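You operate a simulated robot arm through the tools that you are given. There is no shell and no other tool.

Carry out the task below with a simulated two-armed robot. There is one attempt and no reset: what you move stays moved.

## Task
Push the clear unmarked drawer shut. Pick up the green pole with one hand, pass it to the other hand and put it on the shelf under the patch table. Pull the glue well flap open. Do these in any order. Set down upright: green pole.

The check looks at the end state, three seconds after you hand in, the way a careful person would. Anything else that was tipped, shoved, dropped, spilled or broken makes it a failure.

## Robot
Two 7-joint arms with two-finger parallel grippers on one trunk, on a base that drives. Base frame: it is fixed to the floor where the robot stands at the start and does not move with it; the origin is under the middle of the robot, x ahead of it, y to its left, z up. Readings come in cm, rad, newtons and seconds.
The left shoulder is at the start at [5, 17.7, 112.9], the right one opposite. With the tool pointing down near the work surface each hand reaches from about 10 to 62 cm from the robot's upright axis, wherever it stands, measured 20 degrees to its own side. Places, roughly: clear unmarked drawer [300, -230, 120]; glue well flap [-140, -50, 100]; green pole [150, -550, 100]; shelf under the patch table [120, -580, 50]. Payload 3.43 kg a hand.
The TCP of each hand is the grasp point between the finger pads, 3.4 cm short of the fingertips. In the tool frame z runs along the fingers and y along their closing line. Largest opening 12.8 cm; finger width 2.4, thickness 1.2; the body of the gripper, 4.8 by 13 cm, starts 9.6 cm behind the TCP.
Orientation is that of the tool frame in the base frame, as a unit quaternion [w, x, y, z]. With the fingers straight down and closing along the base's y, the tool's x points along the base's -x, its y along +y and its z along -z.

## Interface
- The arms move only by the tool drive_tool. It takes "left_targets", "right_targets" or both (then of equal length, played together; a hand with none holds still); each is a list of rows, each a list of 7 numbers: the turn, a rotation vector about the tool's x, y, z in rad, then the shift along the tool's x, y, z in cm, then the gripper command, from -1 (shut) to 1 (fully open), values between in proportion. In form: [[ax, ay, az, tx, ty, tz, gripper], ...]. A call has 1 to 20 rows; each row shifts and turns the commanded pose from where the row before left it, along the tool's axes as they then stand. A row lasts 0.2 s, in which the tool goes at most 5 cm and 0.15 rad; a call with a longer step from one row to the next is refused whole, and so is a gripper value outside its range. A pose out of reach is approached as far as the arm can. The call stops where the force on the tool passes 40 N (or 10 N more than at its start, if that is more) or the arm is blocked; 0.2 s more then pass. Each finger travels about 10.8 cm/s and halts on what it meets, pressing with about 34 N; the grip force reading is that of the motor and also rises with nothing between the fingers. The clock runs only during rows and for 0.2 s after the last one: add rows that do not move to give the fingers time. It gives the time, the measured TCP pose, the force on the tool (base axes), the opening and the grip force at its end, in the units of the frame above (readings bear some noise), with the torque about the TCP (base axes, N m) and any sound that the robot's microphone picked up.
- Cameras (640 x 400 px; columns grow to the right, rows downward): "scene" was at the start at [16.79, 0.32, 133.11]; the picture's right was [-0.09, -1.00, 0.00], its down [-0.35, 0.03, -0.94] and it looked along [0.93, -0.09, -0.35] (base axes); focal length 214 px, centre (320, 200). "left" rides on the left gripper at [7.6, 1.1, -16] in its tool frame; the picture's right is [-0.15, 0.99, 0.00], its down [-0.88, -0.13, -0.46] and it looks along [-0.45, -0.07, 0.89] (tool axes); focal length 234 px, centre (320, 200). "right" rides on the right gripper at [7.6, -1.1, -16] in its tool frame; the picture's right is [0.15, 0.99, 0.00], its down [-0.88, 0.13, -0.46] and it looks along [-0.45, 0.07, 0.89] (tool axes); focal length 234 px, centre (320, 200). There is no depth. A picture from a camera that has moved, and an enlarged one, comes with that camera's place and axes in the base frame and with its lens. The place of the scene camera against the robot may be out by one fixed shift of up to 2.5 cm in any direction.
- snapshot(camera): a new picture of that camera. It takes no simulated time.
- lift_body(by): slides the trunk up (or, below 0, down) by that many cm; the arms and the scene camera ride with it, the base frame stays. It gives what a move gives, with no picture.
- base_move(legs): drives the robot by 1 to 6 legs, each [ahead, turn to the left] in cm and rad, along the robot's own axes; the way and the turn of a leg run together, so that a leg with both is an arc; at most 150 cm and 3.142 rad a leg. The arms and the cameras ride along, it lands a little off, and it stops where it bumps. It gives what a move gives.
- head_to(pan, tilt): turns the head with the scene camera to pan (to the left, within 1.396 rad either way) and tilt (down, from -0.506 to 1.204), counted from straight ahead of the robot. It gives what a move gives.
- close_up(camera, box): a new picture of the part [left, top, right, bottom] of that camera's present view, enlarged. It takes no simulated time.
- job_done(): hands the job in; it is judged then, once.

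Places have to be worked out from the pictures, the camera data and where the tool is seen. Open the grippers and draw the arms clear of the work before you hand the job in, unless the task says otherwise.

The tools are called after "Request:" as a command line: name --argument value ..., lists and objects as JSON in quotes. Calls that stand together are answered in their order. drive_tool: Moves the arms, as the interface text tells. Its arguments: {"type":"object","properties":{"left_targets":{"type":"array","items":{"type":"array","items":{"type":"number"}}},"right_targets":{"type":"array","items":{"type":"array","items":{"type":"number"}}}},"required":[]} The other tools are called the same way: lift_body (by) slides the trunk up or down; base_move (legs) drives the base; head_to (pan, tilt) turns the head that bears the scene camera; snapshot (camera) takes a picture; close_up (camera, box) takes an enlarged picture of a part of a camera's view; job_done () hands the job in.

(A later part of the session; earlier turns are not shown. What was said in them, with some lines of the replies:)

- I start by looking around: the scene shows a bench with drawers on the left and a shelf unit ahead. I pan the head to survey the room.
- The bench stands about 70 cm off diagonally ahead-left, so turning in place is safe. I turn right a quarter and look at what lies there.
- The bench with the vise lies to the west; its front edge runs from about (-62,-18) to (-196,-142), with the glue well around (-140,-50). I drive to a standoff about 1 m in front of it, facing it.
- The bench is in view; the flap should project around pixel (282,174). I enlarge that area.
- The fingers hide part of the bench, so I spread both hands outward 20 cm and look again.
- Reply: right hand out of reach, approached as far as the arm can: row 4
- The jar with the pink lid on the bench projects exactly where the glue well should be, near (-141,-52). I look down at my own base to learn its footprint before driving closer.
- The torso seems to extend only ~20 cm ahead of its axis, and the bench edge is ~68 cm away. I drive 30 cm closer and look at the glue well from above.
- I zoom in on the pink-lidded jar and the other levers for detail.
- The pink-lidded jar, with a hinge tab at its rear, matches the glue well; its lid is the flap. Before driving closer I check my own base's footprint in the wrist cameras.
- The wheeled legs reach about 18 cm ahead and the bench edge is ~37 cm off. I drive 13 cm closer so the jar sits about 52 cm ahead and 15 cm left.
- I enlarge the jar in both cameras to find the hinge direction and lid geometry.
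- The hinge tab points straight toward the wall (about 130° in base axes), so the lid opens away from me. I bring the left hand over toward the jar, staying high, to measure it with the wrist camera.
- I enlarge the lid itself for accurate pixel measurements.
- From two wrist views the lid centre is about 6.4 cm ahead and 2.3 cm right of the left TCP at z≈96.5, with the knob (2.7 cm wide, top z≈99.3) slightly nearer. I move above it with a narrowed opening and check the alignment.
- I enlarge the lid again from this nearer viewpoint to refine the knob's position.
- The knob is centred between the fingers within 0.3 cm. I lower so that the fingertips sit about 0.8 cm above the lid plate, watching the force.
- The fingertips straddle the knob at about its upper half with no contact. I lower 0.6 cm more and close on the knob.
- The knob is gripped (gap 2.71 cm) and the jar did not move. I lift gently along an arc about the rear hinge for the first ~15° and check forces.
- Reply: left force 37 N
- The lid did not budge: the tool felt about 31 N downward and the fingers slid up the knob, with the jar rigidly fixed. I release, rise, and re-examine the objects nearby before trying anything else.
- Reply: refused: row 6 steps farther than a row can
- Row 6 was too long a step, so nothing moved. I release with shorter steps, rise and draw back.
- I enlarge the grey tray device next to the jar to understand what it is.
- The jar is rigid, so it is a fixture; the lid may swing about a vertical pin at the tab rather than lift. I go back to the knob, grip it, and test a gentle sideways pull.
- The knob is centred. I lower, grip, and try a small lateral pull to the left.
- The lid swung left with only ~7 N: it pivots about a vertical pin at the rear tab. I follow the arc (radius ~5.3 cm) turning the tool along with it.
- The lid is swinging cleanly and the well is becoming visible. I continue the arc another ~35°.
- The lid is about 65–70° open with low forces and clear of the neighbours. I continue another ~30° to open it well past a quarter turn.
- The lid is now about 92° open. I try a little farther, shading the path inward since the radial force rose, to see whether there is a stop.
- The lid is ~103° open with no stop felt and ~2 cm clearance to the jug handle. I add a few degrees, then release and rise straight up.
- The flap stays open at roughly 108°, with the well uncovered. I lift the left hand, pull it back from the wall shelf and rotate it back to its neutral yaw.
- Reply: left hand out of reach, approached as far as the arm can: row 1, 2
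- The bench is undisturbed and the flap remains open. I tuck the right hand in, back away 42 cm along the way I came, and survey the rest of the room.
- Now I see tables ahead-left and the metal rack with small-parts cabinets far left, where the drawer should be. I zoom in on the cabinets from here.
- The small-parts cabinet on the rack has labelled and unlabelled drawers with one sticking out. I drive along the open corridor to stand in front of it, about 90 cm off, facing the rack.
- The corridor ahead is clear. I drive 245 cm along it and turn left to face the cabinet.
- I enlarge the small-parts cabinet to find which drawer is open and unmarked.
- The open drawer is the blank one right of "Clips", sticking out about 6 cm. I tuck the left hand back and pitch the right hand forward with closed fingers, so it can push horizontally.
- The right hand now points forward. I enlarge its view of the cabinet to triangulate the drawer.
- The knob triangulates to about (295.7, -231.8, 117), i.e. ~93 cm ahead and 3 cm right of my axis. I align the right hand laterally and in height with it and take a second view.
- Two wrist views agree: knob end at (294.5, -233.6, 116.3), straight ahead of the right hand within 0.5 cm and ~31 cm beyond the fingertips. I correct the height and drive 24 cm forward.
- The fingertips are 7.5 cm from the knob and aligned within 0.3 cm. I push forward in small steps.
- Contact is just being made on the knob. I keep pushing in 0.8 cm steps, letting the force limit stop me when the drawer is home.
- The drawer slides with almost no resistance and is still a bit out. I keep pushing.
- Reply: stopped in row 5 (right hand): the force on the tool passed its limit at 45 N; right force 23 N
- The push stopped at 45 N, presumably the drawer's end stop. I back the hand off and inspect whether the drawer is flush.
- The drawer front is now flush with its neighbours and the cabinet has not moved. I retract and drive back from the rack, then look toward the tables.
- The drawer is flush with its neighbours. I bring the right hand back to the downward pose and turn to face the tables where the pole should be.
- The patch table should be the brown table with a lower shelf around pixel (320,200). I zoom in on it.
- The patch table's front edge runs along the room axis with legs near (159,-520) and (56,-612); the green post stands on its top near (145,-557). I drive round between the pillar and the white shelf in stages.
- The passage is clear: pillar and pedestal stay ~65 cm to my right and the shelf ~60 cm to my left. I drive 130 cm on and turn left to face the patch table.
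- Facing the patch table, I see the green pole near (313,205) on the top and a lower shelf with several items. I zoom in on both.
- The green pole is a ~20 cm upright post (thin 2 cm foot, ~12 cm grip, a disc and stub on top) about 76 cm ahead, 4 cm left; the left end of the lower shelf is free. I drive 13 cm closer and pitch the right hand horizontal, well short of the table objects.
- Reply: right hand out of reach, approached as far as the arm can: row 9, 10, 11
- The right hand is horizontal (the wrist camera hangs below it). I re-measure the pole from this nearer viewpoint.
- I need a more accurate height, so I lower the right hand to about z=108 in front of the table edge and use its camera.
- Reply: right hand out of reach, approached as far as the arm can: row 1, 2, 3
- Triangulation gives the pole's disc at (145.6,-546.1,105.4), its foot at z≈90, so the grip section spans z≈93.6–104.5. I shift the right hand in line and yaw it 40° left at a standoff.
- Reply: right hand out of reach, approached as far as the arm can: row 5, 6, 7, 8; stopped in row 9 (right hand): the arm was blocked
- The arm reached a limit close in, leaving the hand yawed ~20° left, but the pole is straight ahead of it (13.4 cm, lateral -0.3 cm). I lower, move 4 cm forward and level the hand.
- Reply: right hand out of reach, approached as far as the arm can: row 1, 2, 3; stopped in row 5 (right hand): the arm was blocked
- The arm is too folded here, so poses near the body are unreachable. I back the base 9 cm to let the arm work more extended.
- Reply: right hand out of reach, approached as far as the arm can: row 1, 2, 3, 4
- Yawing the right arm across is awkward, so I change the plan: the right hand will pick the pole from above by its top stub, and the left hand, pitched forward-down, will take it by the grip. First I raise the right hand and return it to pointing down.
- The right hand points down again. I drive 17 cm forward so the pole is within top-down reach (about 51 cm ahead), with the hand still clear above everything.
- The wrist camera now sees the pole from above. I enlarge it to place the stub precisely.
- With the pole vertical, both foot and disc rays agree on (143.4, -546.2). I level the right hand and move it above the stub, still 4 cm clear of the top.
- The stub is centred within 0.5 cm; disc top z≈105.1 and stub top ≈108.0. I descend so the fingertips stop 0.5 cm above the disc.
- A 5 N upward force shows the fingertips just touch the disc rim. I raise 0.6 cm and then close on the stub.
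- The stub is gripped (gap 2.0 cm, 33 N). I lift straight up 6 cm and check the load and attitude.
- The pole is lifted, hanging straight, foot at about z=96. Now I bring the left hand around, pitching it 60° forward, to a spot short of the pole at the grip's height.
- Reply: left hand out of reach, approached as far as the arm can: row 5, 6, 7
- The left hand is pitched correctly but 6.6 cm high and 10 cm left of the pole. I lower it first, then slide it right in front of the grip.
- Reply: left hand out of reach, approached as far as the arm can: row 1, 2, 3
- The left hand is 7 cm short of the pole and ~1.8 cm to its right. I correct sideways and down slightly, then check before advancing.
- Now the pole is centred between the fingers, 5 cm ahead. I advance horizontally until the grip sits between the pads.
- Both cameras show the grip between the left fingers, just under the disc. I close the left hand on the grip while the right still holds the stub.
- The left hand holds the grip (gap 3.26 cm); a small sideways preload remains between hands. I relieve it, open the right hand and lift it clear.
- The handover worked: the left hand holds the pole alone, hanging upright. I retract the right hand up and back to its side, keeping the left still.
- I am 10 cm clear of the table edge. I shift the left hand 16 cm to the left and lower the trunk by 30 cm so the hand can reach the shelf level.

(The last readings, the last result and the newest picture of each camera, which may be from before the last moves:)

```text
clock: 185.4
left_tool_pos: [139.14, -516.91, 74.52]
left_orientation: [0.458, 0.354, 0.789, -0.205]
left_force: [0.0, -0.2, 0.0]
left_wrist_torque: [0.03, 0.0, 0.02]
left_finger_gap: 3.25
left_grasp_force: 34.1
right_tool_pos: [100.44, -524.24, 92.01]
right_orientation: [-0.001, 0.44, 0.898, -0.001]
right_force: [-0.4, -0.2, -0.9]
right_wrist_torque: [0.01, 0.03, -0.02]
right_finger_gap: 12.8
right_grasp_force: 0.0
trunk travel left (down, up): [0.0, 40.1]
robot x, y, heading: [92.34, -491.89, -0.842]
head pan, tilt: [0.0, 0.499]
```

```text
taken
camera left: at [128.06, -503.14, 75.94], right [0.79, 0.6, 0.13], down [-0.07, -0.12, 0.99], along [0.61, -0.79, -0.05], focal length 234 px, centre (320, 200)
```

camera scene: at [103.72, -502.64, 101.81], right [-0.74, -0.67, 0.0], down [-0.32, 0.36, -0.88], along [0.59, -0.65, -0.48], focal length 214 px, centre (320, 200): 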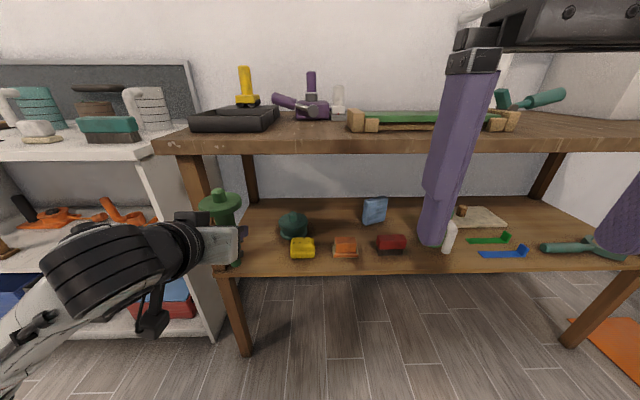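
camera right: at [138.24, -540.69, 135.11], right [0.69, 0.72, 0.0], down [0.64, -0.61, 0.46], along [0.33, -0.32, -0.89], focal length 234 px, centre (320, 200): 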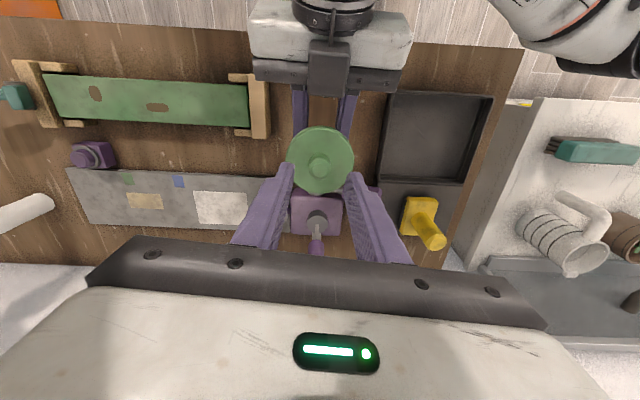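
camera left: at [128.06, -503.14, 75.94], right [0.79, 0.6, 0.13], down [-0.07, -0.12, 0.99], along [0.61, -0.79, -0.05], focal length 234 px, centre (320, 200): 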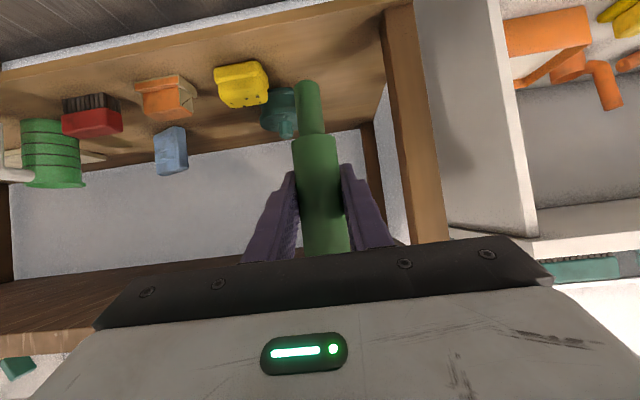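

The pole is now in front of the shelf level. I zoom both views to measure the shelf height, leg and neighbouring items.

Request:
close_up --camera "scene" --box '[180, 170, 420, 300]'

Request:
close_up --camera "left" --box '[100, 0, 460, 200]'

```text
2.67 times, centred on (300, 235) of scene
camera zoom: at [103.72, -502.64, 101.81], right [-0.74, -0.67, 0.0], down [-0.32, 0.36, -0.88], along [0.59, -0.65, -0.48], focal length 572 px, centre (373, 107)
```

zoom: 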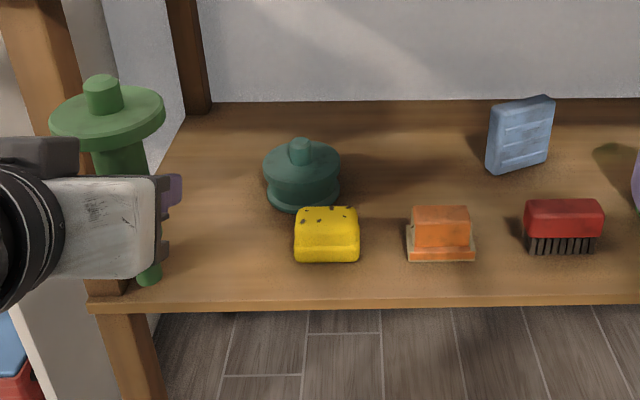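

```text
1.78 times, centred on (280, 100) of left
camera zoom: at [128.06, -503.14, 75.94], right [0.79, 0.6, 0.13], down [-0.07, -0.12, 0.99], along [0.61, -0.79, -0.05], focal length 416 px, centre (391, 378)
```

zoom: 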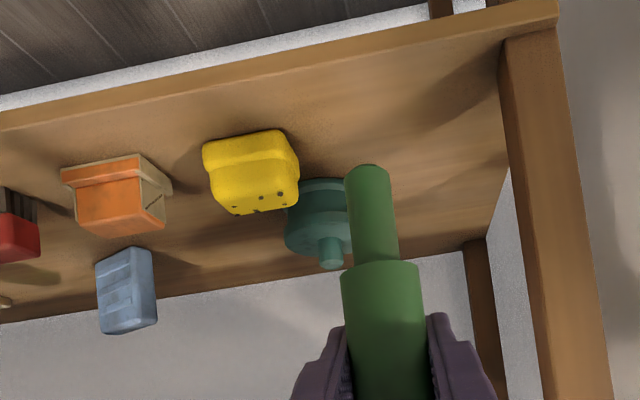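

I lower the left hand 7 cm further, still in front of the shelf edge, to get a second view and triangulate the shelf height.

Request:
drive_tool --left_targets '[[0, 0, 0, 2.02, 0, 1.17, -1], [0, 0, 0, 2.02, 0, 1.17, -1], [0, 0, 0, 2.02, 0, 1.17, -1], [0, 0, 0, 0, 0, 0, -1]]'

Request:
close_up --camera "left" --box '[100, 0, 460, 200]'

Request:
snapshot --camera "scene"

```text
clock: 186.4
left_tool_pos: [139.13, -517.05, 67.48]
left_orientation: [0.457, 0.355, 0.789, -0.206]
left_force: [-0.9, -0.8, -0.2]
left_wrist_torque: [-0.04, 0.01, 0.0]
left_finger_gap: 3.26
left_grasp_force: 33.3
right_tool_pos: [100.5, -524.32, 92.31]
right_orientation: [-0.001, 0.439, 0.898, -0.001]
right_force: [0.7, 0.1, 0.0]
right_wrist_torque: [0.04, -0.01, 0.0]
right_finger_gap: 12.82
right_grasp_force: 0.0
trunk travel left (down, up): [0.0, 40.1]
robot x, y, heading: [92.56, -491.95, -0.831]
head pan, tilt: [0.0, 0.499]
```

```text
1.78 times, centred on (280, 100) of left
camera zoom: at [128.11, -503.12, 68.93], right [0.79, 0.6, 0.13], down [-0.07, -0.12, 0.99], along [0.61, -0.79, -0.05], focal length 416 px, centre (391, 378)
```

zoom: 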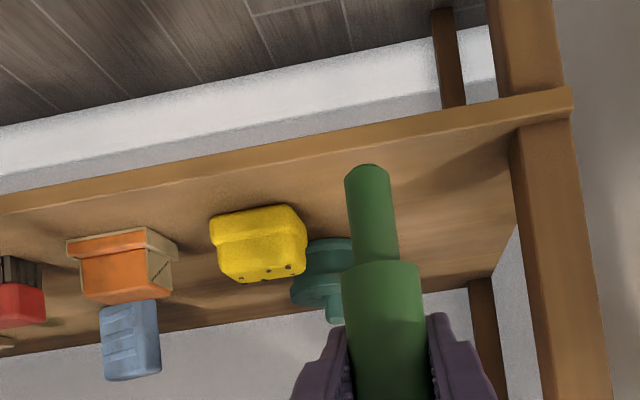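

```text
taken
camera scene: at [103.73, -502.64, 101.81], right [-0.74, -0.67, 0.0], down [-0.32, 0.36, -0.88], along [0.59, -0.65, -0.48], focal length 214 px, centre (320, 200)
```

scene: 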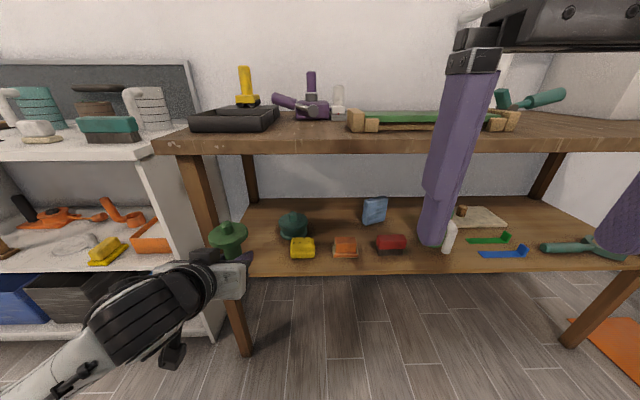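

Triangulation gives shelf top z≈50.6, front edge 62.5 cm ahead, yellow block's end at left 9.5 and the leg at left 28; the hand at left 18 is midway. I lower 3 cm more and drive 18 cm forward, the foot passing ~5 cm above the shelf.

Request:
drive_tool --left_targets '[[0, 0, 0, 1.3, 0, 0.75, -1], [0, 0, 0, 1.3, 0, 0.75, -1], [0, 0, 0, 0, 0, 0, -1]]'

Request:
base_move --legs '[[18, 0]]'

Request:
snapshot --camera "left"

Request:
snapshot --camera "scene"

```text
clock: 187.2
left_tool_pos: [139.07, -516.94, 64.47]
left_orientation: [0.457, 0.354, 0.79, -0.204]
left_force: [-0.3, 0.2, -0.4]
left_wrist_torque: [-0.03, 0.01, -0.03]
left_finger_gap: 3.24
left_grasp_force: 33.9
right_tool_pos: [100.41, -524.31, 92.22]
right_orientation: [0.0, 0.439, 0.899, -0.001]
right_force: [-0.3, -0.4, -0.9]
right_wrist_torque: [0.04, 0.04, 0.01]
right_finger_gap: 12.8
right_grasp_force: 0.2
trunk travel left (down, up): [0.0, 40.1]
robot x, y, heading: [92.7, -492.15, -0.842]
head pan, tilt: [0.0, 0.499]
```

```text
clock: 188.7
left_tool_pos: [151.08, -530.49, 64.43]
left_orientation: [0.457, 0.355, 0.79, -0.205]
left_force: [0.0, -0.7, 0.6]
left_wrist_torque: [0.01, -0.01, 0.01]
left_finger_gap: 3.23
left_grasp_force: 33.5
right_tool_pos: [112.37, -537.67, 92.1]
right_orientation: [0.0, 0.441, 0.898, -0.001]
right_force: [-0.1, -0.8, 0.3]
right_wrist_torque: [-0.02, 0.01, 0.03]
right_finger_gap: 12.8
right_grasp_force: 0.1
trunk travel left (down, up): [0.0, 40.1]
robot x, y, heading: [104.62, -505.36, -0.84]
head pan, tilt: [0.0, 0.499]
```

```text
taken
camera left: at [140.0, -516.53, 65.93], right [0.79, 0.6, 0.13], down [-0.07, -0.12, 0.99], along [0.61, -0.79, -0.05], focal length 234 px, centre (320, 200)
```

left: 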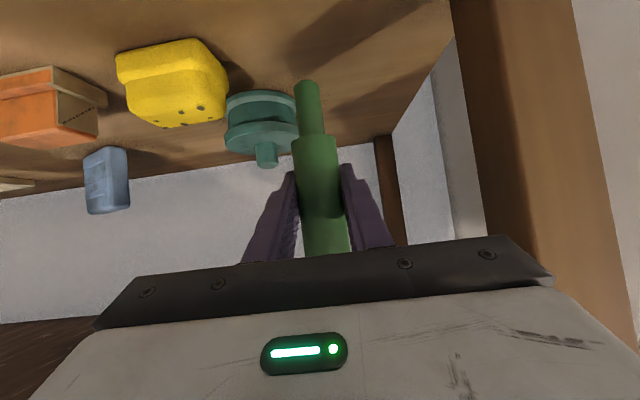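

```text
taken
camera scene: at [115.65, -516.01, 101.81], right [-0.75, -0.67, 0.0], down [-0.32, 0.36, -0.88], along [0.59, -0.65, -0.48], focal length 214 px, centre (320, 200)
```

scene: 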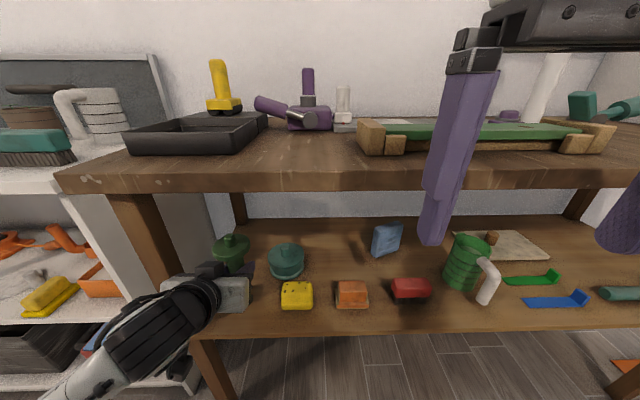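

The pole now hangs about 5 cm behind the shelf edge with free space around it. I ease it 1.7 cm deeper and lower to just above the expected contact height.

Request:
drive_tool --left_targets '[[0, 0, 0, -0.85, 0.3, 1.47, -1], [0, 0, 0, 1.21, 0, 0.7, -1], [0, 0, 0, 1.21, 0, 0.7, -1], [0, 0, 0, 0.87, 0, 0.5, -1], [0, 0, 0, 0, 0, 0, -1]]'

Request:
snapshot --camera "left"

Request:
close_up --camera "scene" --box '[150, 200, 350, 340]'

```text
clock: 189.9
left_tool_pos: [152.39, -531.57, 60.7]
left_orientation: [0.457, 0.354, 0.789, -0.205]
left_force: [-0.6, 0.3, -0.2]
left_wrist_torque: [-0.03, -0.02, 0.01]
left_finger_gap: 3.24
left_grasp_force: 34.4
right_tool_pos: [112.37, -537.62, 92.1]
right_orientation: [0.0, 0.44, 0.898, 0.0]
right_force: [-0.7, 0.0, 0.6]
right_wrist_torque: [-0.02, 0.01, 0.0]
right_finger_gap: 12.79
right_grasp_force: 0.1
trunk travel left (down, up): [0.0, 40.1]
robot x, y, heading: [104.51, -505.38, -0.842]
head pan, tilt: [0.0, 0.499]
```

```text
taken
camera left: at [141.4, -517.61, 62.13], right [0.79, 0.6, 0.13], down [-0.07, -0.12, 0.99], along [0.61, -0.79, -0.05], focal length 234 px, centre (320, 200)
```

left: 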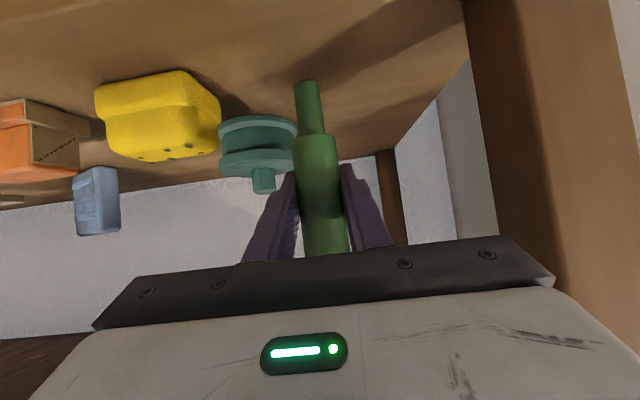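

```text
2.86 times, centred on (250, 270) of scene
camera zoom: at [115.66, -516.01, 101.81], right [-0.75, -0.67, 0.0], down [-0.32, 0.36, -0.88], along [0.59, -0.65, -0.48], focal length 613 px, centre (520, 0)
```

zoom: 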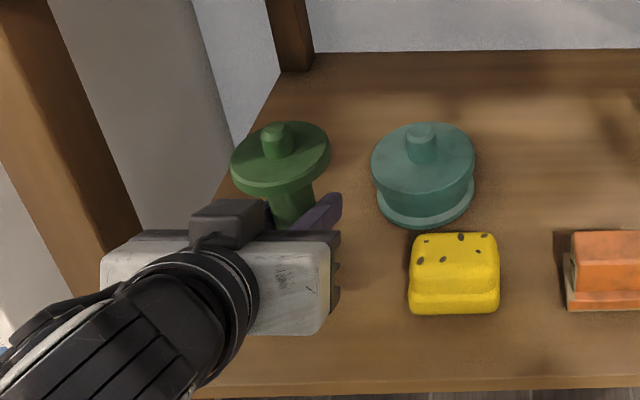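

No contact yet at TCP z=60.7. I lower in small steps and read the force.

Request:
drive_tool --left_targets '[[0, 0, 0, 0.35, 0, 0.2, -1], [0, 0, 0, 0.35, 0, 0.2, -1], [0, 0, 0, 0.26, 0, 0.15, -1], [0, 0, 0, 0, 0, 0, -1]]'

Request:
close_up --camera "left" --box '[200, 0, 440, 180]'

```text
clock: 190.9
left_tool_pos: [152.29, -531.49, 59.47]
left_orientation: [0.457, 0.355, 0.79, -0.204]
left_force: [-0.1, -0.5, -0.2]
left_wrist_torque: [0.0, 0.0, 0.0]
left_finger_gap: 3.23
left_grasp_force: 34.2
right_tool_pos: [112.25, -537.55, 92.18]
right_orientation: [0.0, 0.44, 0.898, -0.001]
right_force: [-0.4, -0.3, 0.6]
right_wrist_torque: [0.01, -0.04, -0.02]
right_finger_gap: 12.83
right_grasp_force: 0.0
trunk travel left (down, up): [0.0, 40.1]
robot x, y, heading: [104.64, -505.49, -0.838]
head pan, tilt: [0.0, 0.499]
```

```text
2.22 times, centred on (320, 90) of left
camera zoom: at [141.37, -517.62, 60.98], right [0.79, 0.6, 0.13], down [-0.07, -0.12, 0.99], along [0.61, -0.79, -0.05], focal length 520 px, centre (320, 444)
```

zoom: 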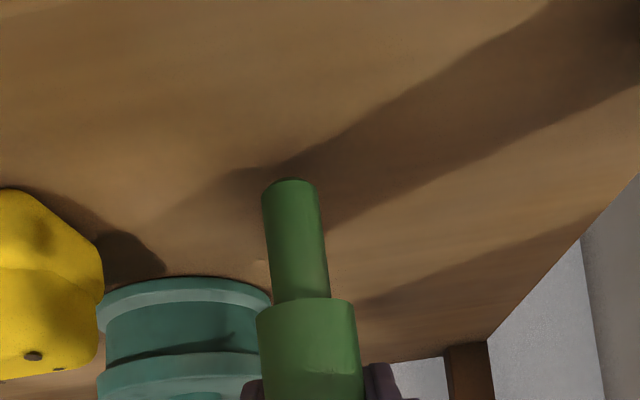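

Still no contact; the foot appears about 0.6 cm above the shelf. I lower in 0.25 cm steps.

Request:
drive_tool --left_targets '[[0, 0, 0, 0.22, 0, 0.125, -1], [0, 0, 0, 0.22, 0, 0.125, -1], [0, 0, 0, 0, 0, 0, -1]]'

Request:
close_up --camera "left" --box '[200, 0, 440, 180]'

```text
clock: 191.7
left_tool_pos: [152.35, -531.44, 59.07]
left_orientation: [0.457, 0.356, 0.789, -0.206]
left_force: [0.7, -0.1, 0.2]
left_wrist_torque: [0.02, 0.01, 0.02]
left_finger_gap: 3.25
left_grasp_force: 33.8
right_tool_pos: [112.37, -537.76, 92.18]
right_orientation: [0.0, 0.44, 0.898, -0.001]
right_force: [0.6, -0.3, 0.3]
right_wrist_torque: [0.01, 0.01, -0.01]
right_finger_gap: 12.8
right_grasp_force: 0.2
trunk travel left (down, up): [0.0, 40.1]
robot x, y, heading: [104.19, -505.14, -0.839]
head pan, tilt: [0.0, 0.499]
```

```text
2.22 times, centred on (320, 90) of left
camera zoom: at [141.38, -517.58, 60.49], right [0.79, 0.6, 0.13], down [-0.07, -0.12, 0.99], along [0.61, -0.79, -0.05], focal length 520 px, centre (320, 444)
```

zoom: 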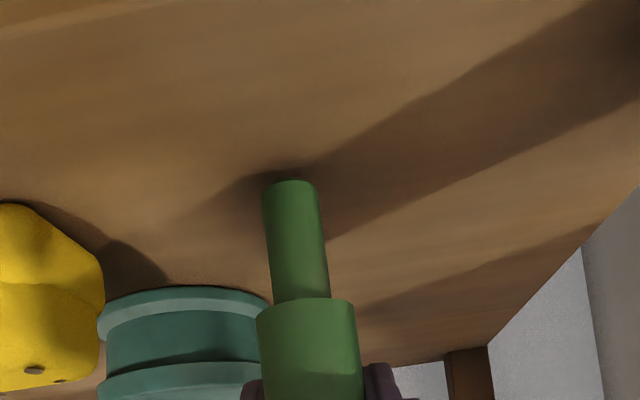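

Still free. I continue with two more small steps and check force again.

Request:
drive_tool --left_targets '[[0, 0, 0, 0.22, 0, 0.125, -1], [0, 0, 0, 0, 0, 0, -1]]'

Request:
drive_tool --left_targets '[[0, 0, 0, 0.22, 0, 0.125, -1], [0, 0, 0, 0, 0, 0, -1]]'

Request:
close_up --camera "left" --box '[200, 0, 440, 180]'

```text
clock: 192.3
left_tool_pos: [152.33, -531.51, 58.76]
left_orientation: [0.457, 0.355, 0.789, -0.206]
left_force: [0.5, 1.0, -0.1]
left_wrist_torque: [0.01, 0.01, 0.02]
left_finger_gap: 3.23
left_grasp_force: 33.9
right_tool_pos: [112.35, -537.61, 92.27]
right_orientation: [-0.001, 0.439, 0.898, -0.001]
right_force: [0.5, 0.2, -0.2]
right_wrist_torque: [0.01, 0.0, 0.04]
right_finger_gap: 12.78
right_grasp_force: 0.0
trunk travel left (down, up): [0.0, 40.1]
robot x, y, heading: [104.53, -505.28, -0.844]
head pan, tilt: [0.0, 0.499]
```

```text
clock: 192.9
left_tool_pos: [152.23, -531.49, 58.52]
left_orientation: [0.457, 0.355, 0.789, -0.206]
left_force: [-0.7, 0.9, -0.9]
left_wrist_torque: [0.04, -0.01, 0.03]
left_finger_gap: 3.26
left_grasp_force: 33.8
right_tool_pos: [112.21, -537.6, 92.02]
right_orientation: [-0.001, 0.44, 0.898, 0.0]
right_force: [-0.5, 0.2, 0.1]
right_wrist_torque: [-0.01, -0.01, 0.01]
right_finger_gap: 12.78
right_grasp_force: 0.0
trunk travel left (down, up): [0.0, 40.1]
robot x, y, heading: [104.51, -505.34, -0.838]
head pan, tilt: [0.0, 0.499]
```

```text
2.22 times, centred on (320, 90) of left
camera zoom: at [141.37, -517.59, 60.01], right [0.79, 0.6, 0.13], down [-0.07, -0.12, 0.99], along [0.61, -0.79, -0.05], focal length 520 px, centre (320, 444)
```

zoom: 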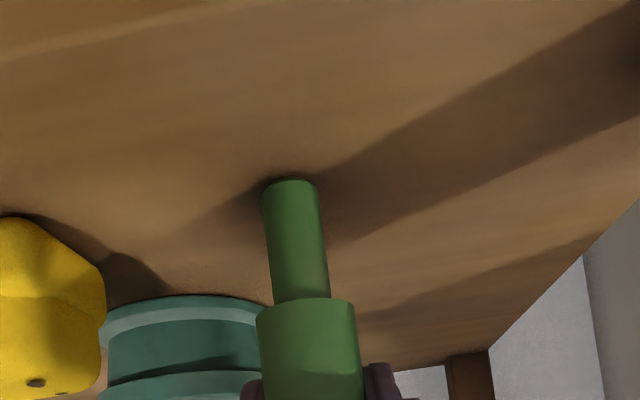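

The foot's contact shadow is closing in; no force yet. I step down 0.2 cm at a time.

Request:
drive_tool --left_targets '[[0, 0, 0, 0.17, 0, 0.1, -1], [0, 0, 0, 0, 0, 0, -1]]'

Request:
drive_tool --left_targets '[[0, 0, 0, 0.17, 0, 0.1, -1], [0, 0, 0, 0, 0, 0, -1]]'

Request:
close_up --camera "left" --box '[200, 0, 440, 180]'

```text
clock: 193.5
left_tool_pos: [152.35, -531.44, 58.47]
left_orientation: [0.457, 0.355, 0.789, -0.206]
left_force: [-0.3, 0.1, 4.3]
left_wrist_torque: [0.09, 0.05, -0.01]
left_finger_gap: 3.24
left_grasp_force: 34.0
right_tool_pos: [112.39, -537.7, 92.07]
right_orientation: [-0.001, 0.441, 0.898, -0.001]
right_force: [0.4, -0.1, 0.3]
right_wrist_torque: [-0.01, -0.03, 0.01]
right_finger_gap: 12.8
right_grasp_force: 0.1
trunk travel left (down, up): [0.0, 40.1]
robot x, y, heading: [104.31, -505.56, -0.837]
head pan, tilt: [0.0, 0.499]
```

```text
clock: 194.1
left_tool_pos: [152.3, -531.53, 58.46]
left_orientation: [0.461, 0.354, 0.787, -0.207]
left_force: [-2.1, 4.2, 17.0]
left_wrist_torque: [0.53, 0.23, -0.01]
left_finger_gap: 3.24
left_grasp_force: 33.8
right_tool_pos: [112.16, -537.62, 92.18]
right_orientation: [0.001, 0.44, 0.898, 0.0]
right_force: [-0.7, 0.8, -0.6]
right_wrist_torque: [0.01, 0.0, -0.01]
right_finger_gap: 12.76
right_grasp_force: 0.0
trunk travel left (down, up): [0.0, 40.1]
robot x, y, heading: [104.42, -505.31, -0.837]
head pan, tilt: [0.0, 0.499]
```

```text
2.22 times, centred on (320, 90) of left
camera zoom: at [141.35, -517.58, 59.81], right [0.79, 0.6, 0.13], down [-0.07, -0.11, 0.99], along [0.61, -0.79, -0.04], focal length 520 px, centre (320, 444)
```

zoom: 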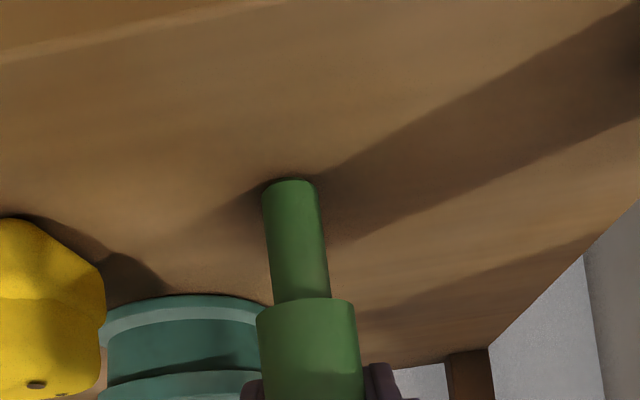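

Contact: the foot stands on the shelf with 17 N preload. I ease up to ~3 N before releasing and check the pole's attitude.

Request:
drive_tool --left_targets '[[0, 0, 0, -0.16, 0, -0.09, -1], [0, 0, 0, 0, 0, 0, -1]]'

Request:
close_up --camera "scene" --box '[150, 200, 350, 340]'

```text
clock: 194.7
left_tool_pos: [152.4, -531.58, 58.61]
left_orientation: [0.458, 0.355, 0.788, -0.207]
left_force: [2.4, -1.8, 12.6]
left_wrist_torque: [-0.1, -0.21, -0.01]
left_finger_gap: 3.25
left_grasp_force: 34.1
right_tool_pos: [112.31, -537.6, 92.18]
right_orientation: [0.0, 0.441, 0.898, -0.001]
right_force: [1.7, 0.7, -0.3]
right_wrist_torque: [-0.04, 0.0, 0.01]
right_finger_gap: 12.79
right_grasp_force: 0.2
trunk travel left (down, up): [0.0, 40.1]
robot x, y, heading: [104.42, -505.16, -0.842]
head pan, tilt: [0.0, 0.499]
```

```text
2.86 times, centred on (250, 270) of scene
camera zoom: at [115.59, -515.98, 101.83], right [-0.75, -0.67, 0.0], down [-0.32, 0.36, -0.88], along [0.59, -0.65, -0.48], focal length 613 px, centre (520, 0)
```

zoom: 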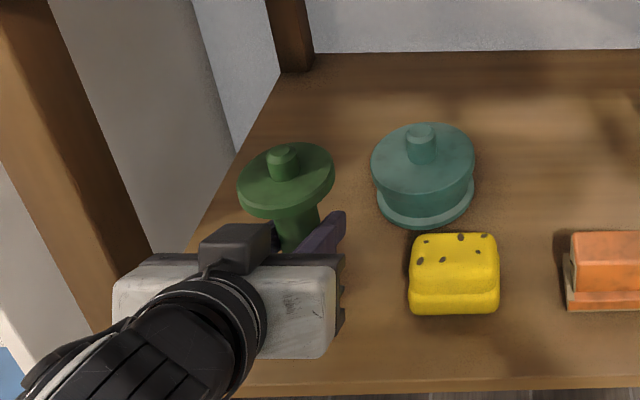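

The pole's disc and stub match the vertical perspective, so it stands upright. I ease the remaining 12 N preload a bit more before opening.

Request:
drive_tool --left_targets '[[0, 0, 0, -0.1, 0, -0.06, -1], [0, 0, 0, 0, 0, 0, -1]]'

```text
clock: 195.3
left_tool_pos: [152.17, -531.47, 58.58]
left_orientation: [0.457, 0.355, 0.789, -0.205]
left_force: [3.2, -1.4, 7.8]
left_wrist_torque: [-0.24, -0.28, 0.01]
left_finger_gap: 3.23
left_grasp_force: 34.2
right_tool_pos: [112.29, -537.63, 92.11]
right_orientation: [-0.001, 0.44, 0.898, -0.001]
right_force: [-0.1, 0.0, 0.2]
right_wrist_torque: [-0.01, 0.01, 0.01]
right_finger_gap: 12.79
right_grasp_force: 0.1
trunk travel left (down, up): [0.0, 40.1]
robot x, y, heading: [104.41, -505.53, -0.841]
head pan, tilt: [0.0, 0.499]
```

Residual force is small but shows a slight moment, so I check the pole's lean more precisely with an enlarged view before releasing.

Request:
close_up --camera "scene" --box '[215, 235, 275, 295]'

Request:
snapshot --camera "left"

```text
6.67 times, centred on (245, 265) of scene
camera zoom: at [115.61, -515.99, 101.82], right [-0.75, -0.67, 0.0], down [-0.32, 0.36, -0.88], along [0.59, -0.65, -0.48], focal length 1430 px, centre (820, -233)
```

zoom: 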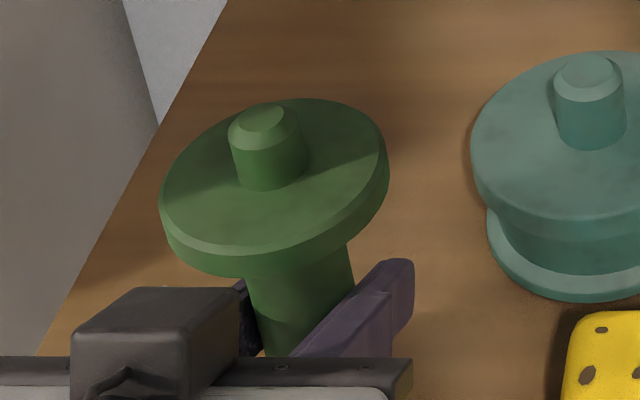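

```text
taken
camera left: at [141.34, -517.6, 59.95], right [0.79, 0.6, 0.13], down [-0.07, -0.12, 0.99], along [0.61, -0.79, -0.05], focal length 234 px, centre (320, 200)
```

left: 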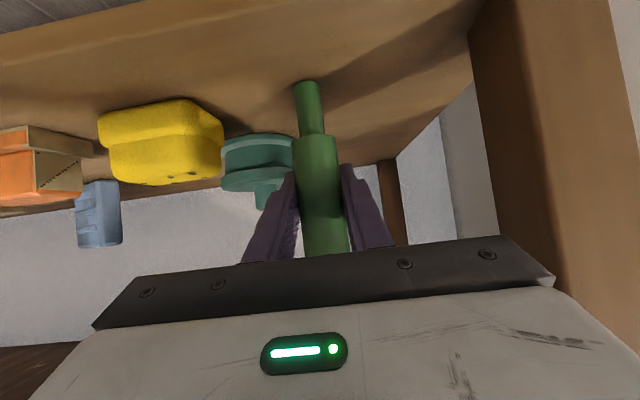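

The disc's tilt and position agree with a vertical pole to within about 3°, well inside its tipping margin. I open the left fingers very gradually so it settles on its foot between them.

Request:
drive_tool --left_targets '[[0, 0, 0, 0, 0, 0, -0.52], [0, 0, 0, 0, 0, 0, -0.5], [0, 0, 0, 0, 0, 0, -0.49], [0, 0, 0, 0, 0, 0, -0.48], [0, 0, 0, 0, 0, 0, -0.47], [0, 0, 0, 0, 0, 0, -0.46], [0, 0, 0, 0, 0, 0, -0.45], [0, 0, 0, 0, 0, 0, -0.44], [0, 0, 0, 0, 0, 0, -0.44]]'

Request:
close_up --camera "scene" --box '[215, 235, 275, 295]'

Request:
close_up --camera "left" --box '[200, 0, 440, 260]'

```text
clock: 197.3
left_tool_pos: [152.26, -531.48, 58.46]
left_orientation: [0.457, 0.354, 0.79, -0.205]
left_force: [0.6, 0.1, 0.2]
left_wrist_torque: [-0.01, -0.01, 0.04]
left_finger_gap: 3.56
left_grasp_force: 0.1
right_tool_pos: [112.34, -537.74, 92.12]
right_orientation: [0.0, 0.44, 0.898, -0.002]
right_force: [0.6, 0.5, 0.3]
right_wrist_torque: [0.01, 0.02, 0.03]
right_finger_gap: 12.83
right_grasp_force: 0.1
trunk travel left (down, up): [0.0, 40.1]
robot x, y, heading: [104.34, -505.45, -0.841]
head pan, tilt: [0.0, 0.499]
```

```text
6.67 times, centred on (245, 265) of scene
camera zoom: at [115.65, -516.01, 101.81], right [-0.75, -0.67, 0.0], down [-0.32, 0.36, -0.88], along [0.59, -0.65, -0.48], focal length 1430 px, centre (820, -233)
```

zoom: 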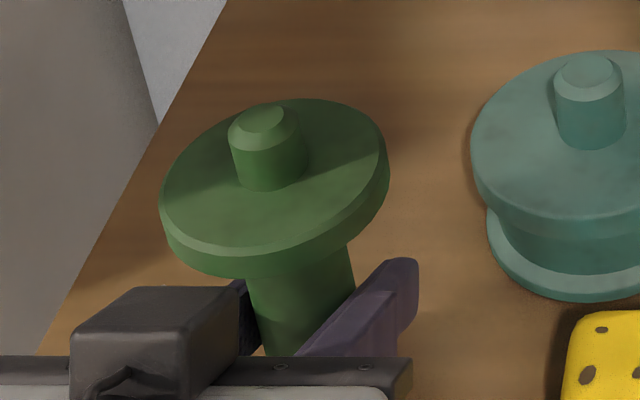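

```text
1.54 times, centred on (320, 130) of left
camera zoom: at [141.36, -517.61, 59.94], right [0.79, 0.6, 0.13], down [-0.07, -0.12, 0.99], along [0.61, -0.79, -0.05], focal length 360 px, centre (320, 308)
```

zoom: 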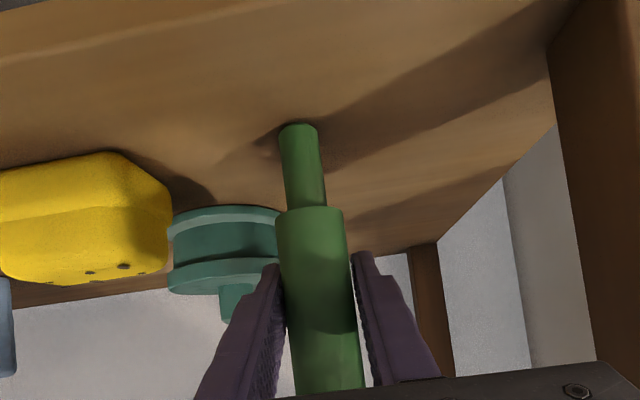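

Grip force is zero and the pole stands unmoved. I open the fingers further, slowly, and re-check.

Request:
drive_tool --left_targets '[[0, 0, 0, 0, 0, 0, -0.42], [0, 0, 0, 0, 0, 0, -0.4], [0, 0, 0, 0, 0, 0, -0.37], [0, 0, 0, 0, 0, 0, -0.34], [0, 0, 0, 0, 0, 0, -0.3], [0, 0, 0, 0, 0, 0, -0.25], [0, 0, 0, 0, 0, 0, -0.2], [0, 0, 0, 0, 0, 0, -0.1], [0, 0, 0, 0, 0, 0, 0], [0, 0, 0, 0, 0, 0, 0]]'

Request:
close_up --camera "scene" --box '[215, 235, 275, 295]'

Request:
close_up --camera "left" --box '[200, 0, 440, 260]'

```text
clock: 199.5
left_tool_pos: [152.35, -531.57, 58.47]
left_orientation: [0.457, 0.355, 0.789, -0.206]
left_force: [-0.2, 0.5, -0.4]
left_wrist_torque: [0.02, 0.0, 0.0]
left_finger_gap: 6.4
left_grasp_force: 0.0
right_tool_pos: [112.33, -537.59, 92.24]
right_orientation: [0.0, 0.44, 0.898, -0.001]
right_force: [0.4, 0.4, -0.4]
right_wrist_torque: [0.02, 0.01, -0.01]
right_finger_gap: 12.8
right_grasp_force: 0.1
trunk travel left (down, up): [0.0, 40.1]
robot x, y, heading: [104.56, -505.19, -0.847]
head pan, tilt: [0.0, 0.499]
```

```text
6.67 times, centred on (245, 265) of scene
camera zoom: at [115.65, -516.01, 101.81], right [-0.75, -0.67, 0.0], down [-0.32, 0.36, -0.88], along [0.59, -0.65, -0.48], focal length 1430 px, centre (820, -233)
```

zoom: 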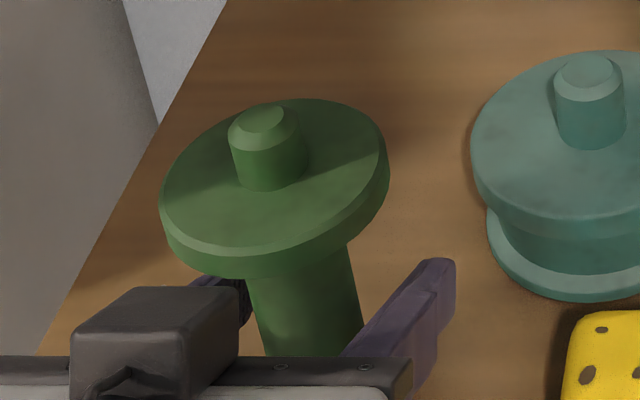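

```text
1.54 times, centred on (320, 130) of left
camera zoom: at [141.36, -517.61, 59.94], right [0.79, 0.6, 0.13], down [-0.07, -0.12, 0.99], along [0.61, -0.79, -0.05], focal length 360 px, centre (320, 308)
```

zoom: 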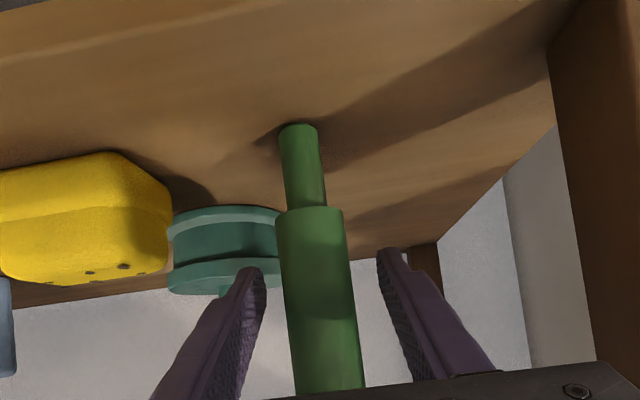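

The pole stands freely, centred between the open fingers. I withdraw the hand straight back 6 cm, then check.

Request:
drive_tool --left_targets '[[0, 0, 0, 0.5, 0, -0.87, 0], [0, 0, 0, 0.5, 0, -0.87, 0], [0, 0, 0, 0.5, 0, -0.87, 0], [0, 0, 0, 0.5, 0, -0.87, 0], [0, 0, 0, 0.5, 0, -0.87, 0], [0, 0, 0, 0.5, 0, -0.87, 0], [0, 0, 0, 0, 0, 0, 0]]'

Request:
snapshot --camera "left"

Request:
close_up --camera "scene" --box '[150, 200, 350, 340]'

```text
clock: 201.1
left_tool_pos: [148.33, -527.05, 58.46]
left_orientation: [0.457, 0.356, 0.789, -0.206]
left_force: [-0.5, 0.5, -0.1]
left_wrist_torque: [0.01, -0.01, -0.01]
left_finger_gap: 6.4
left_grasp_force: 0.0
right_tool_pos: [112.23, -537.66, 92.19]
right_orientation: [0.001, 0.44, 0.898, -0.001]
right_force: [-0.3, -0.3, 0.6]
right_wrist_torque: [-0.02, 0.0, 0.01]
right_finger_gap: 12.8
right_grasp_force: 0.2
trunk travel left (down, up): [0.0, 40.1]
robot x, y, heading: [104.11, -505.23, -0.838]
head pan, tilt: [0.0, 0.499]
```

```text
taken
camera left: at [137.32, -513.06, 59.91], right [0.79, 0.6, 0.13], down [-0.07, -0.12, 0.99], along [0.61, -0.79, -0.05], focal length 234 px, centre (320, 200)
```

left: 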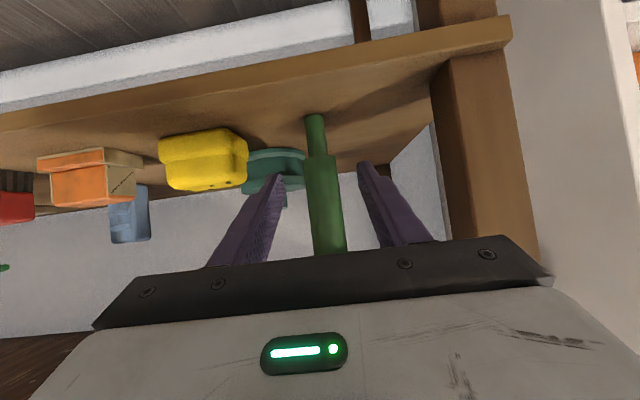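

```text
2.86 times, centred on (250, 270) of scene
camera zoom: at [115.65, -516.01, 101.81], right [-0.75, -0.67, 0.0], down [-0.32, 0.36, -0.88], along [0.59, -0.65, -0.48], focal length 613 px, centre (520, 0)
```

zoom: 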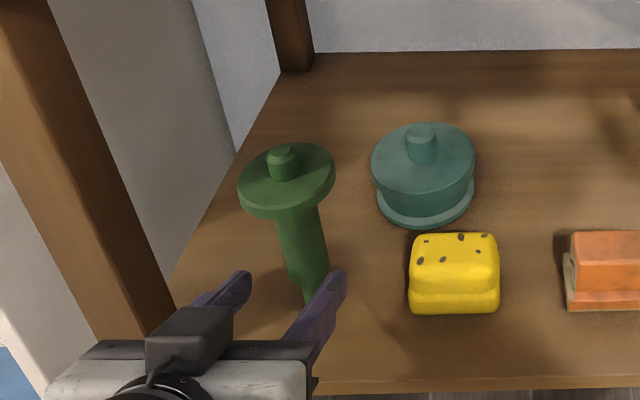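

The pole stands upright on its own on the shelf. I back the base away 22 cm and take a clear look.

Request:
base_move --legs '[[-22, 0]]'

Request:
snapshot --camera "scene"

Request:
close_up --camera "scene" --box '[170, 170, 350, 300]'

Request:
snapshot --camera "left"

```text
clock: 202.8
left_tool_pos: [133.55, -510.6, 58.48]
left_orientation: [0.457, 0.356, 0.789, -0.206]
left_force: [0.8, 1.3, 0.8]
left_wrist_torque: [0.04, -0.02, 0.04]
left_finger_gap: 6.38
left_grasp_force: 0.0
right_tool_pos: [97.64, -521.27, 92.15]
right_orientation: [0.0, 0.44, 0.898, 0.0]
right_force: [0.1, 0.3, 0.2]
right_wrist_torque: [0.0, 0.02, 0.0]
right_finger_gap: 12.81
right_grasp_force: 0.1
trunk travel left (down, up): [0.0, 40.1]
robot x, y, heading: [89.57, -488.52, -0.844]
head pan, tilt: [0.0, 0.499]
```

```text
taken
camera scene: at [100.96, -499.59, 101.81], right [-0.75, -0.67, 0.0], down [-0.32, 0.36, -0.88], along [0.58, -0.66, -0.48], focal length 214 px, centre (320, 200)
```

scene: 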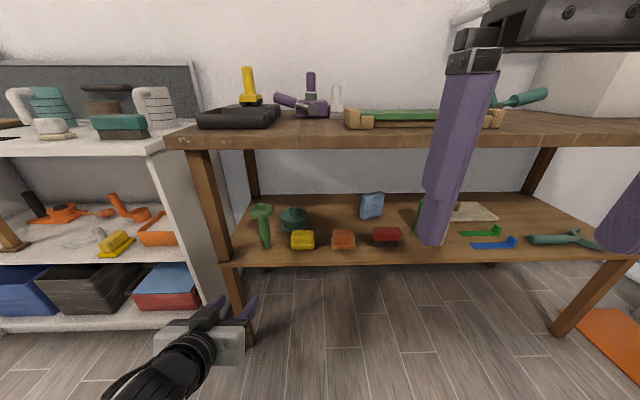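

```text
3.08 times, centred on (260, 235) of scene
camera zoom: at [100.96, -499.59, 101.81], right [-0.75, -0.67, 0.0], down [-0.32, 0.36, -0.88], along [0.58, -0.66, -0.48], focal length 660 px, centre (505, 92)
```

zoom: 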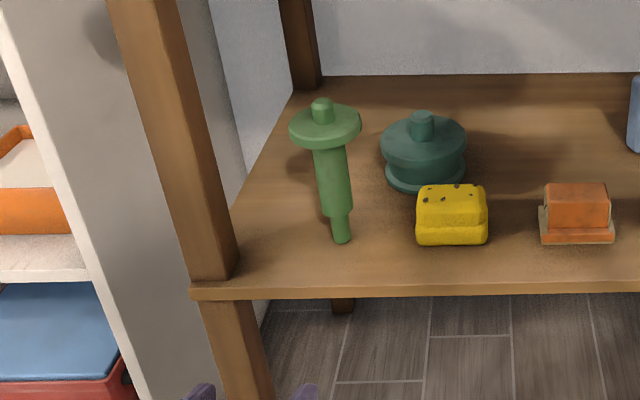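

```text
taken
camera left: at [122.65, -496.68, 59.9], right [0.79, 0.6, 0.13], down [-0.07, -0.12, 0.99], along [0.61, -0.79, -0.05], focal length 234 px, centre (320, 200)
```

left: 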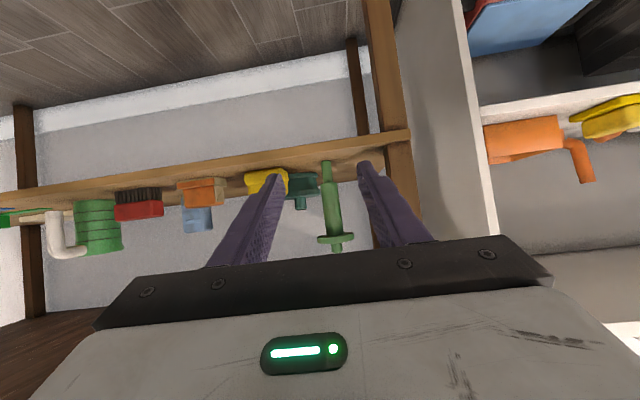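

The pole stands upright on the shelf with nothing else disturbed. I open the left gripper fully, draw the arm back, and take a final look at the shelf and table.

Request:
drive_tool --left_targets '[[0, 0, 0, 0.5, 0, -0.87, 0.5], [0, 0, 0, 0.5, 0, -0.87, 1], [0, 0, 0, 0.5, 0, -0.87, 1], [0, 0, 0, 0, 0, 0, 1]]'

Request:
lift_body --by 25

Request:
head_to --pan 0.1 --tilt 0.6

Request:
snapshot --camera "scene"

Request:
close_up --camera "scene" --box '[180, 180, 400, 330]'

```text
clock: 203.8
left_tool_pos: [131.7, -508.82, 57.92]
left_orientation: [0.456, 0.355, 0.79, -0.205]
left_force: [-0.4, -0.2, -0.1]
left_wrist_torque: [0.01, 0.0, 0.0]
left_finger_gap: 12.79
left_grasp_force: 0.1
left hand out of reach, approached as far as the arm can: row 3
right_tool_pos: [97.57, -521.35, 92.16]
right_orientation: [0.0, 0.442, 0.897, 0.0]
right_force: [0.5, 0.0, 0.1]
right_wrist_torque: [0.02, -0.02, -0.01]
right_finger_gap: 12.8
right_grasp_force: 0.0
trunk travel left (down, up): [0.0, 40.1]
robot x, y, heading: [89.86, -488.79, -0.845]
head pan, tilt: [0.0, 0.499]
```

```text
clock: 206.4
left_tool_pos: [131.85, -508.94, 82.92]
left_orientation: [0.457, 0.356, 0.789, -0.206]
left_force: [0.6, 0.6, -0.5]
left_wrist_torque: [-0.01, 0.0, -0.02]
left_finger_gap: 12.81
left_grasp_force: 0.2
right_tool_pos: [97.57, -521.19, 117.18]
right_orientation: [-0.001, 0.44, 0.898, 0.0]
right_force: [0.0, -0.1, 0.1]
right_wrist_torque: [0.04, 0.0, -0.03]
right_finger_gap: 12.79
right_grasp_force: 0.0
trunk travel left (down, up): [-25.0, 15.1]
robot x, y, heading: [89.66, -488.9, -0.844]
head pan, tilt: [0.0, 0.499]
```

```text
clock: 207.1
left_tool_pos: [131.82, -508.77, 82.86]
left_orientation: [0.456, 0.356, 0.789, -0.206]
left_force: [-0.6, 0.4, 0.0]
left_wrist_torque: [-0.02, 0.01, -0.03]
left_finger_gap: 12.81
left_grasp_force: 0.1
right_tool_pos: [97.64, -521.29, 117.26]
right_orientation: [0.0, 0.441, 0.897, -0.001]
right_force: [-0.5, -0.2, -1.3]
right_wrist_torque: [0.01, -0.03, 0.02]
right_finger_gap: 12.82
right_grasp_force: 0.0
trunk travel left (down, up): [-25.0, 15.1]
robot x, y, heading: [89.64, -488.89, -0.848]
head pan, tilt: [0.099, 0.6]
```

```text
taken
camera scene: at [101.41, -498.77, 125.91], right [-0.68, -0.74, 0.0], down [-0.42, 0.38, -0.83], along [0.61, -0.56, -0.56], focal length 214 px, centre (320, 200)
```

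scene: 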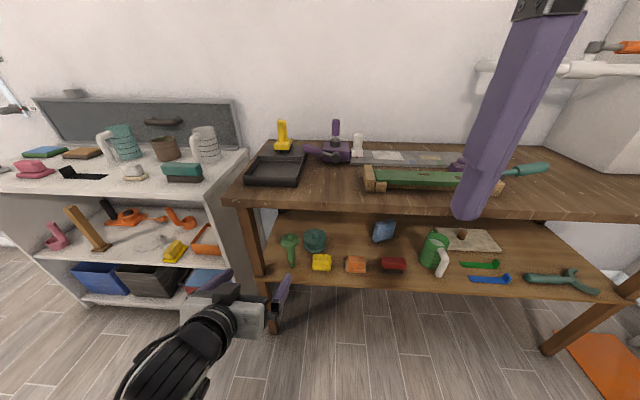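

```text
2.67 times, centred on (290, 255) of scene
camera zoom: at [101.41, -498.77, 125.91], right [-0.68, -0.74, 0.0], down [-0.42, 0.38, -0.83], along [0.61, -0.56, -0.56], focal length 572 px, centre (400, 53)
```

zoom: 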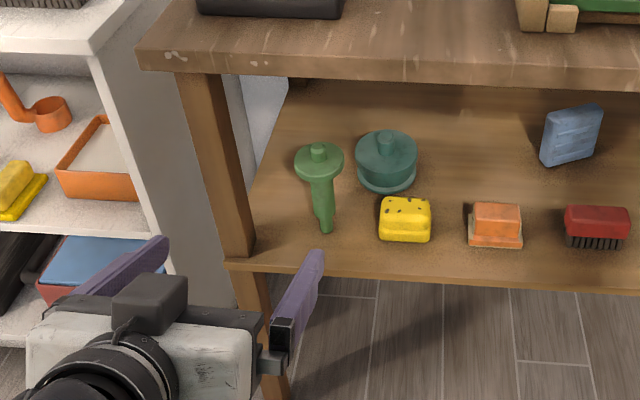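

All three jobs are finished: the unmarked drawer is flush, the glue well lid is swung wide open, and the pole was handed over and stands upright on the shelf under the patch table. Both grippers are open and clear, so I hand in.

Request:
job_done

```text
The job is handed in.
```

All three jobs are done and handed in, and nothing else looked moved in the last pictures I took at each spot. I didn't go back to re-check the flap or the drawer before handing in.

- **Glue well flap:** it is the pink lid on the glass jar, and it swings sideways on a pin at the back. It stayed about 108° open when I let go. I first tried lifting it, at about 31 N; the lid didn't move and the jar stayed put.
- **Clear unmarked drawer:** I pushed it in until it stopped hard at 45 N. It looks level with the drawers around it, and the cabinet didn't shift.
- **Green pole:** the right hand picked it up by the top stub and passed it to the left hand. The left hand set it upright at the free left end of the shelf under the patch table. It was still standing on its own in the final pictures.

Both grippers are open and clear of the work.
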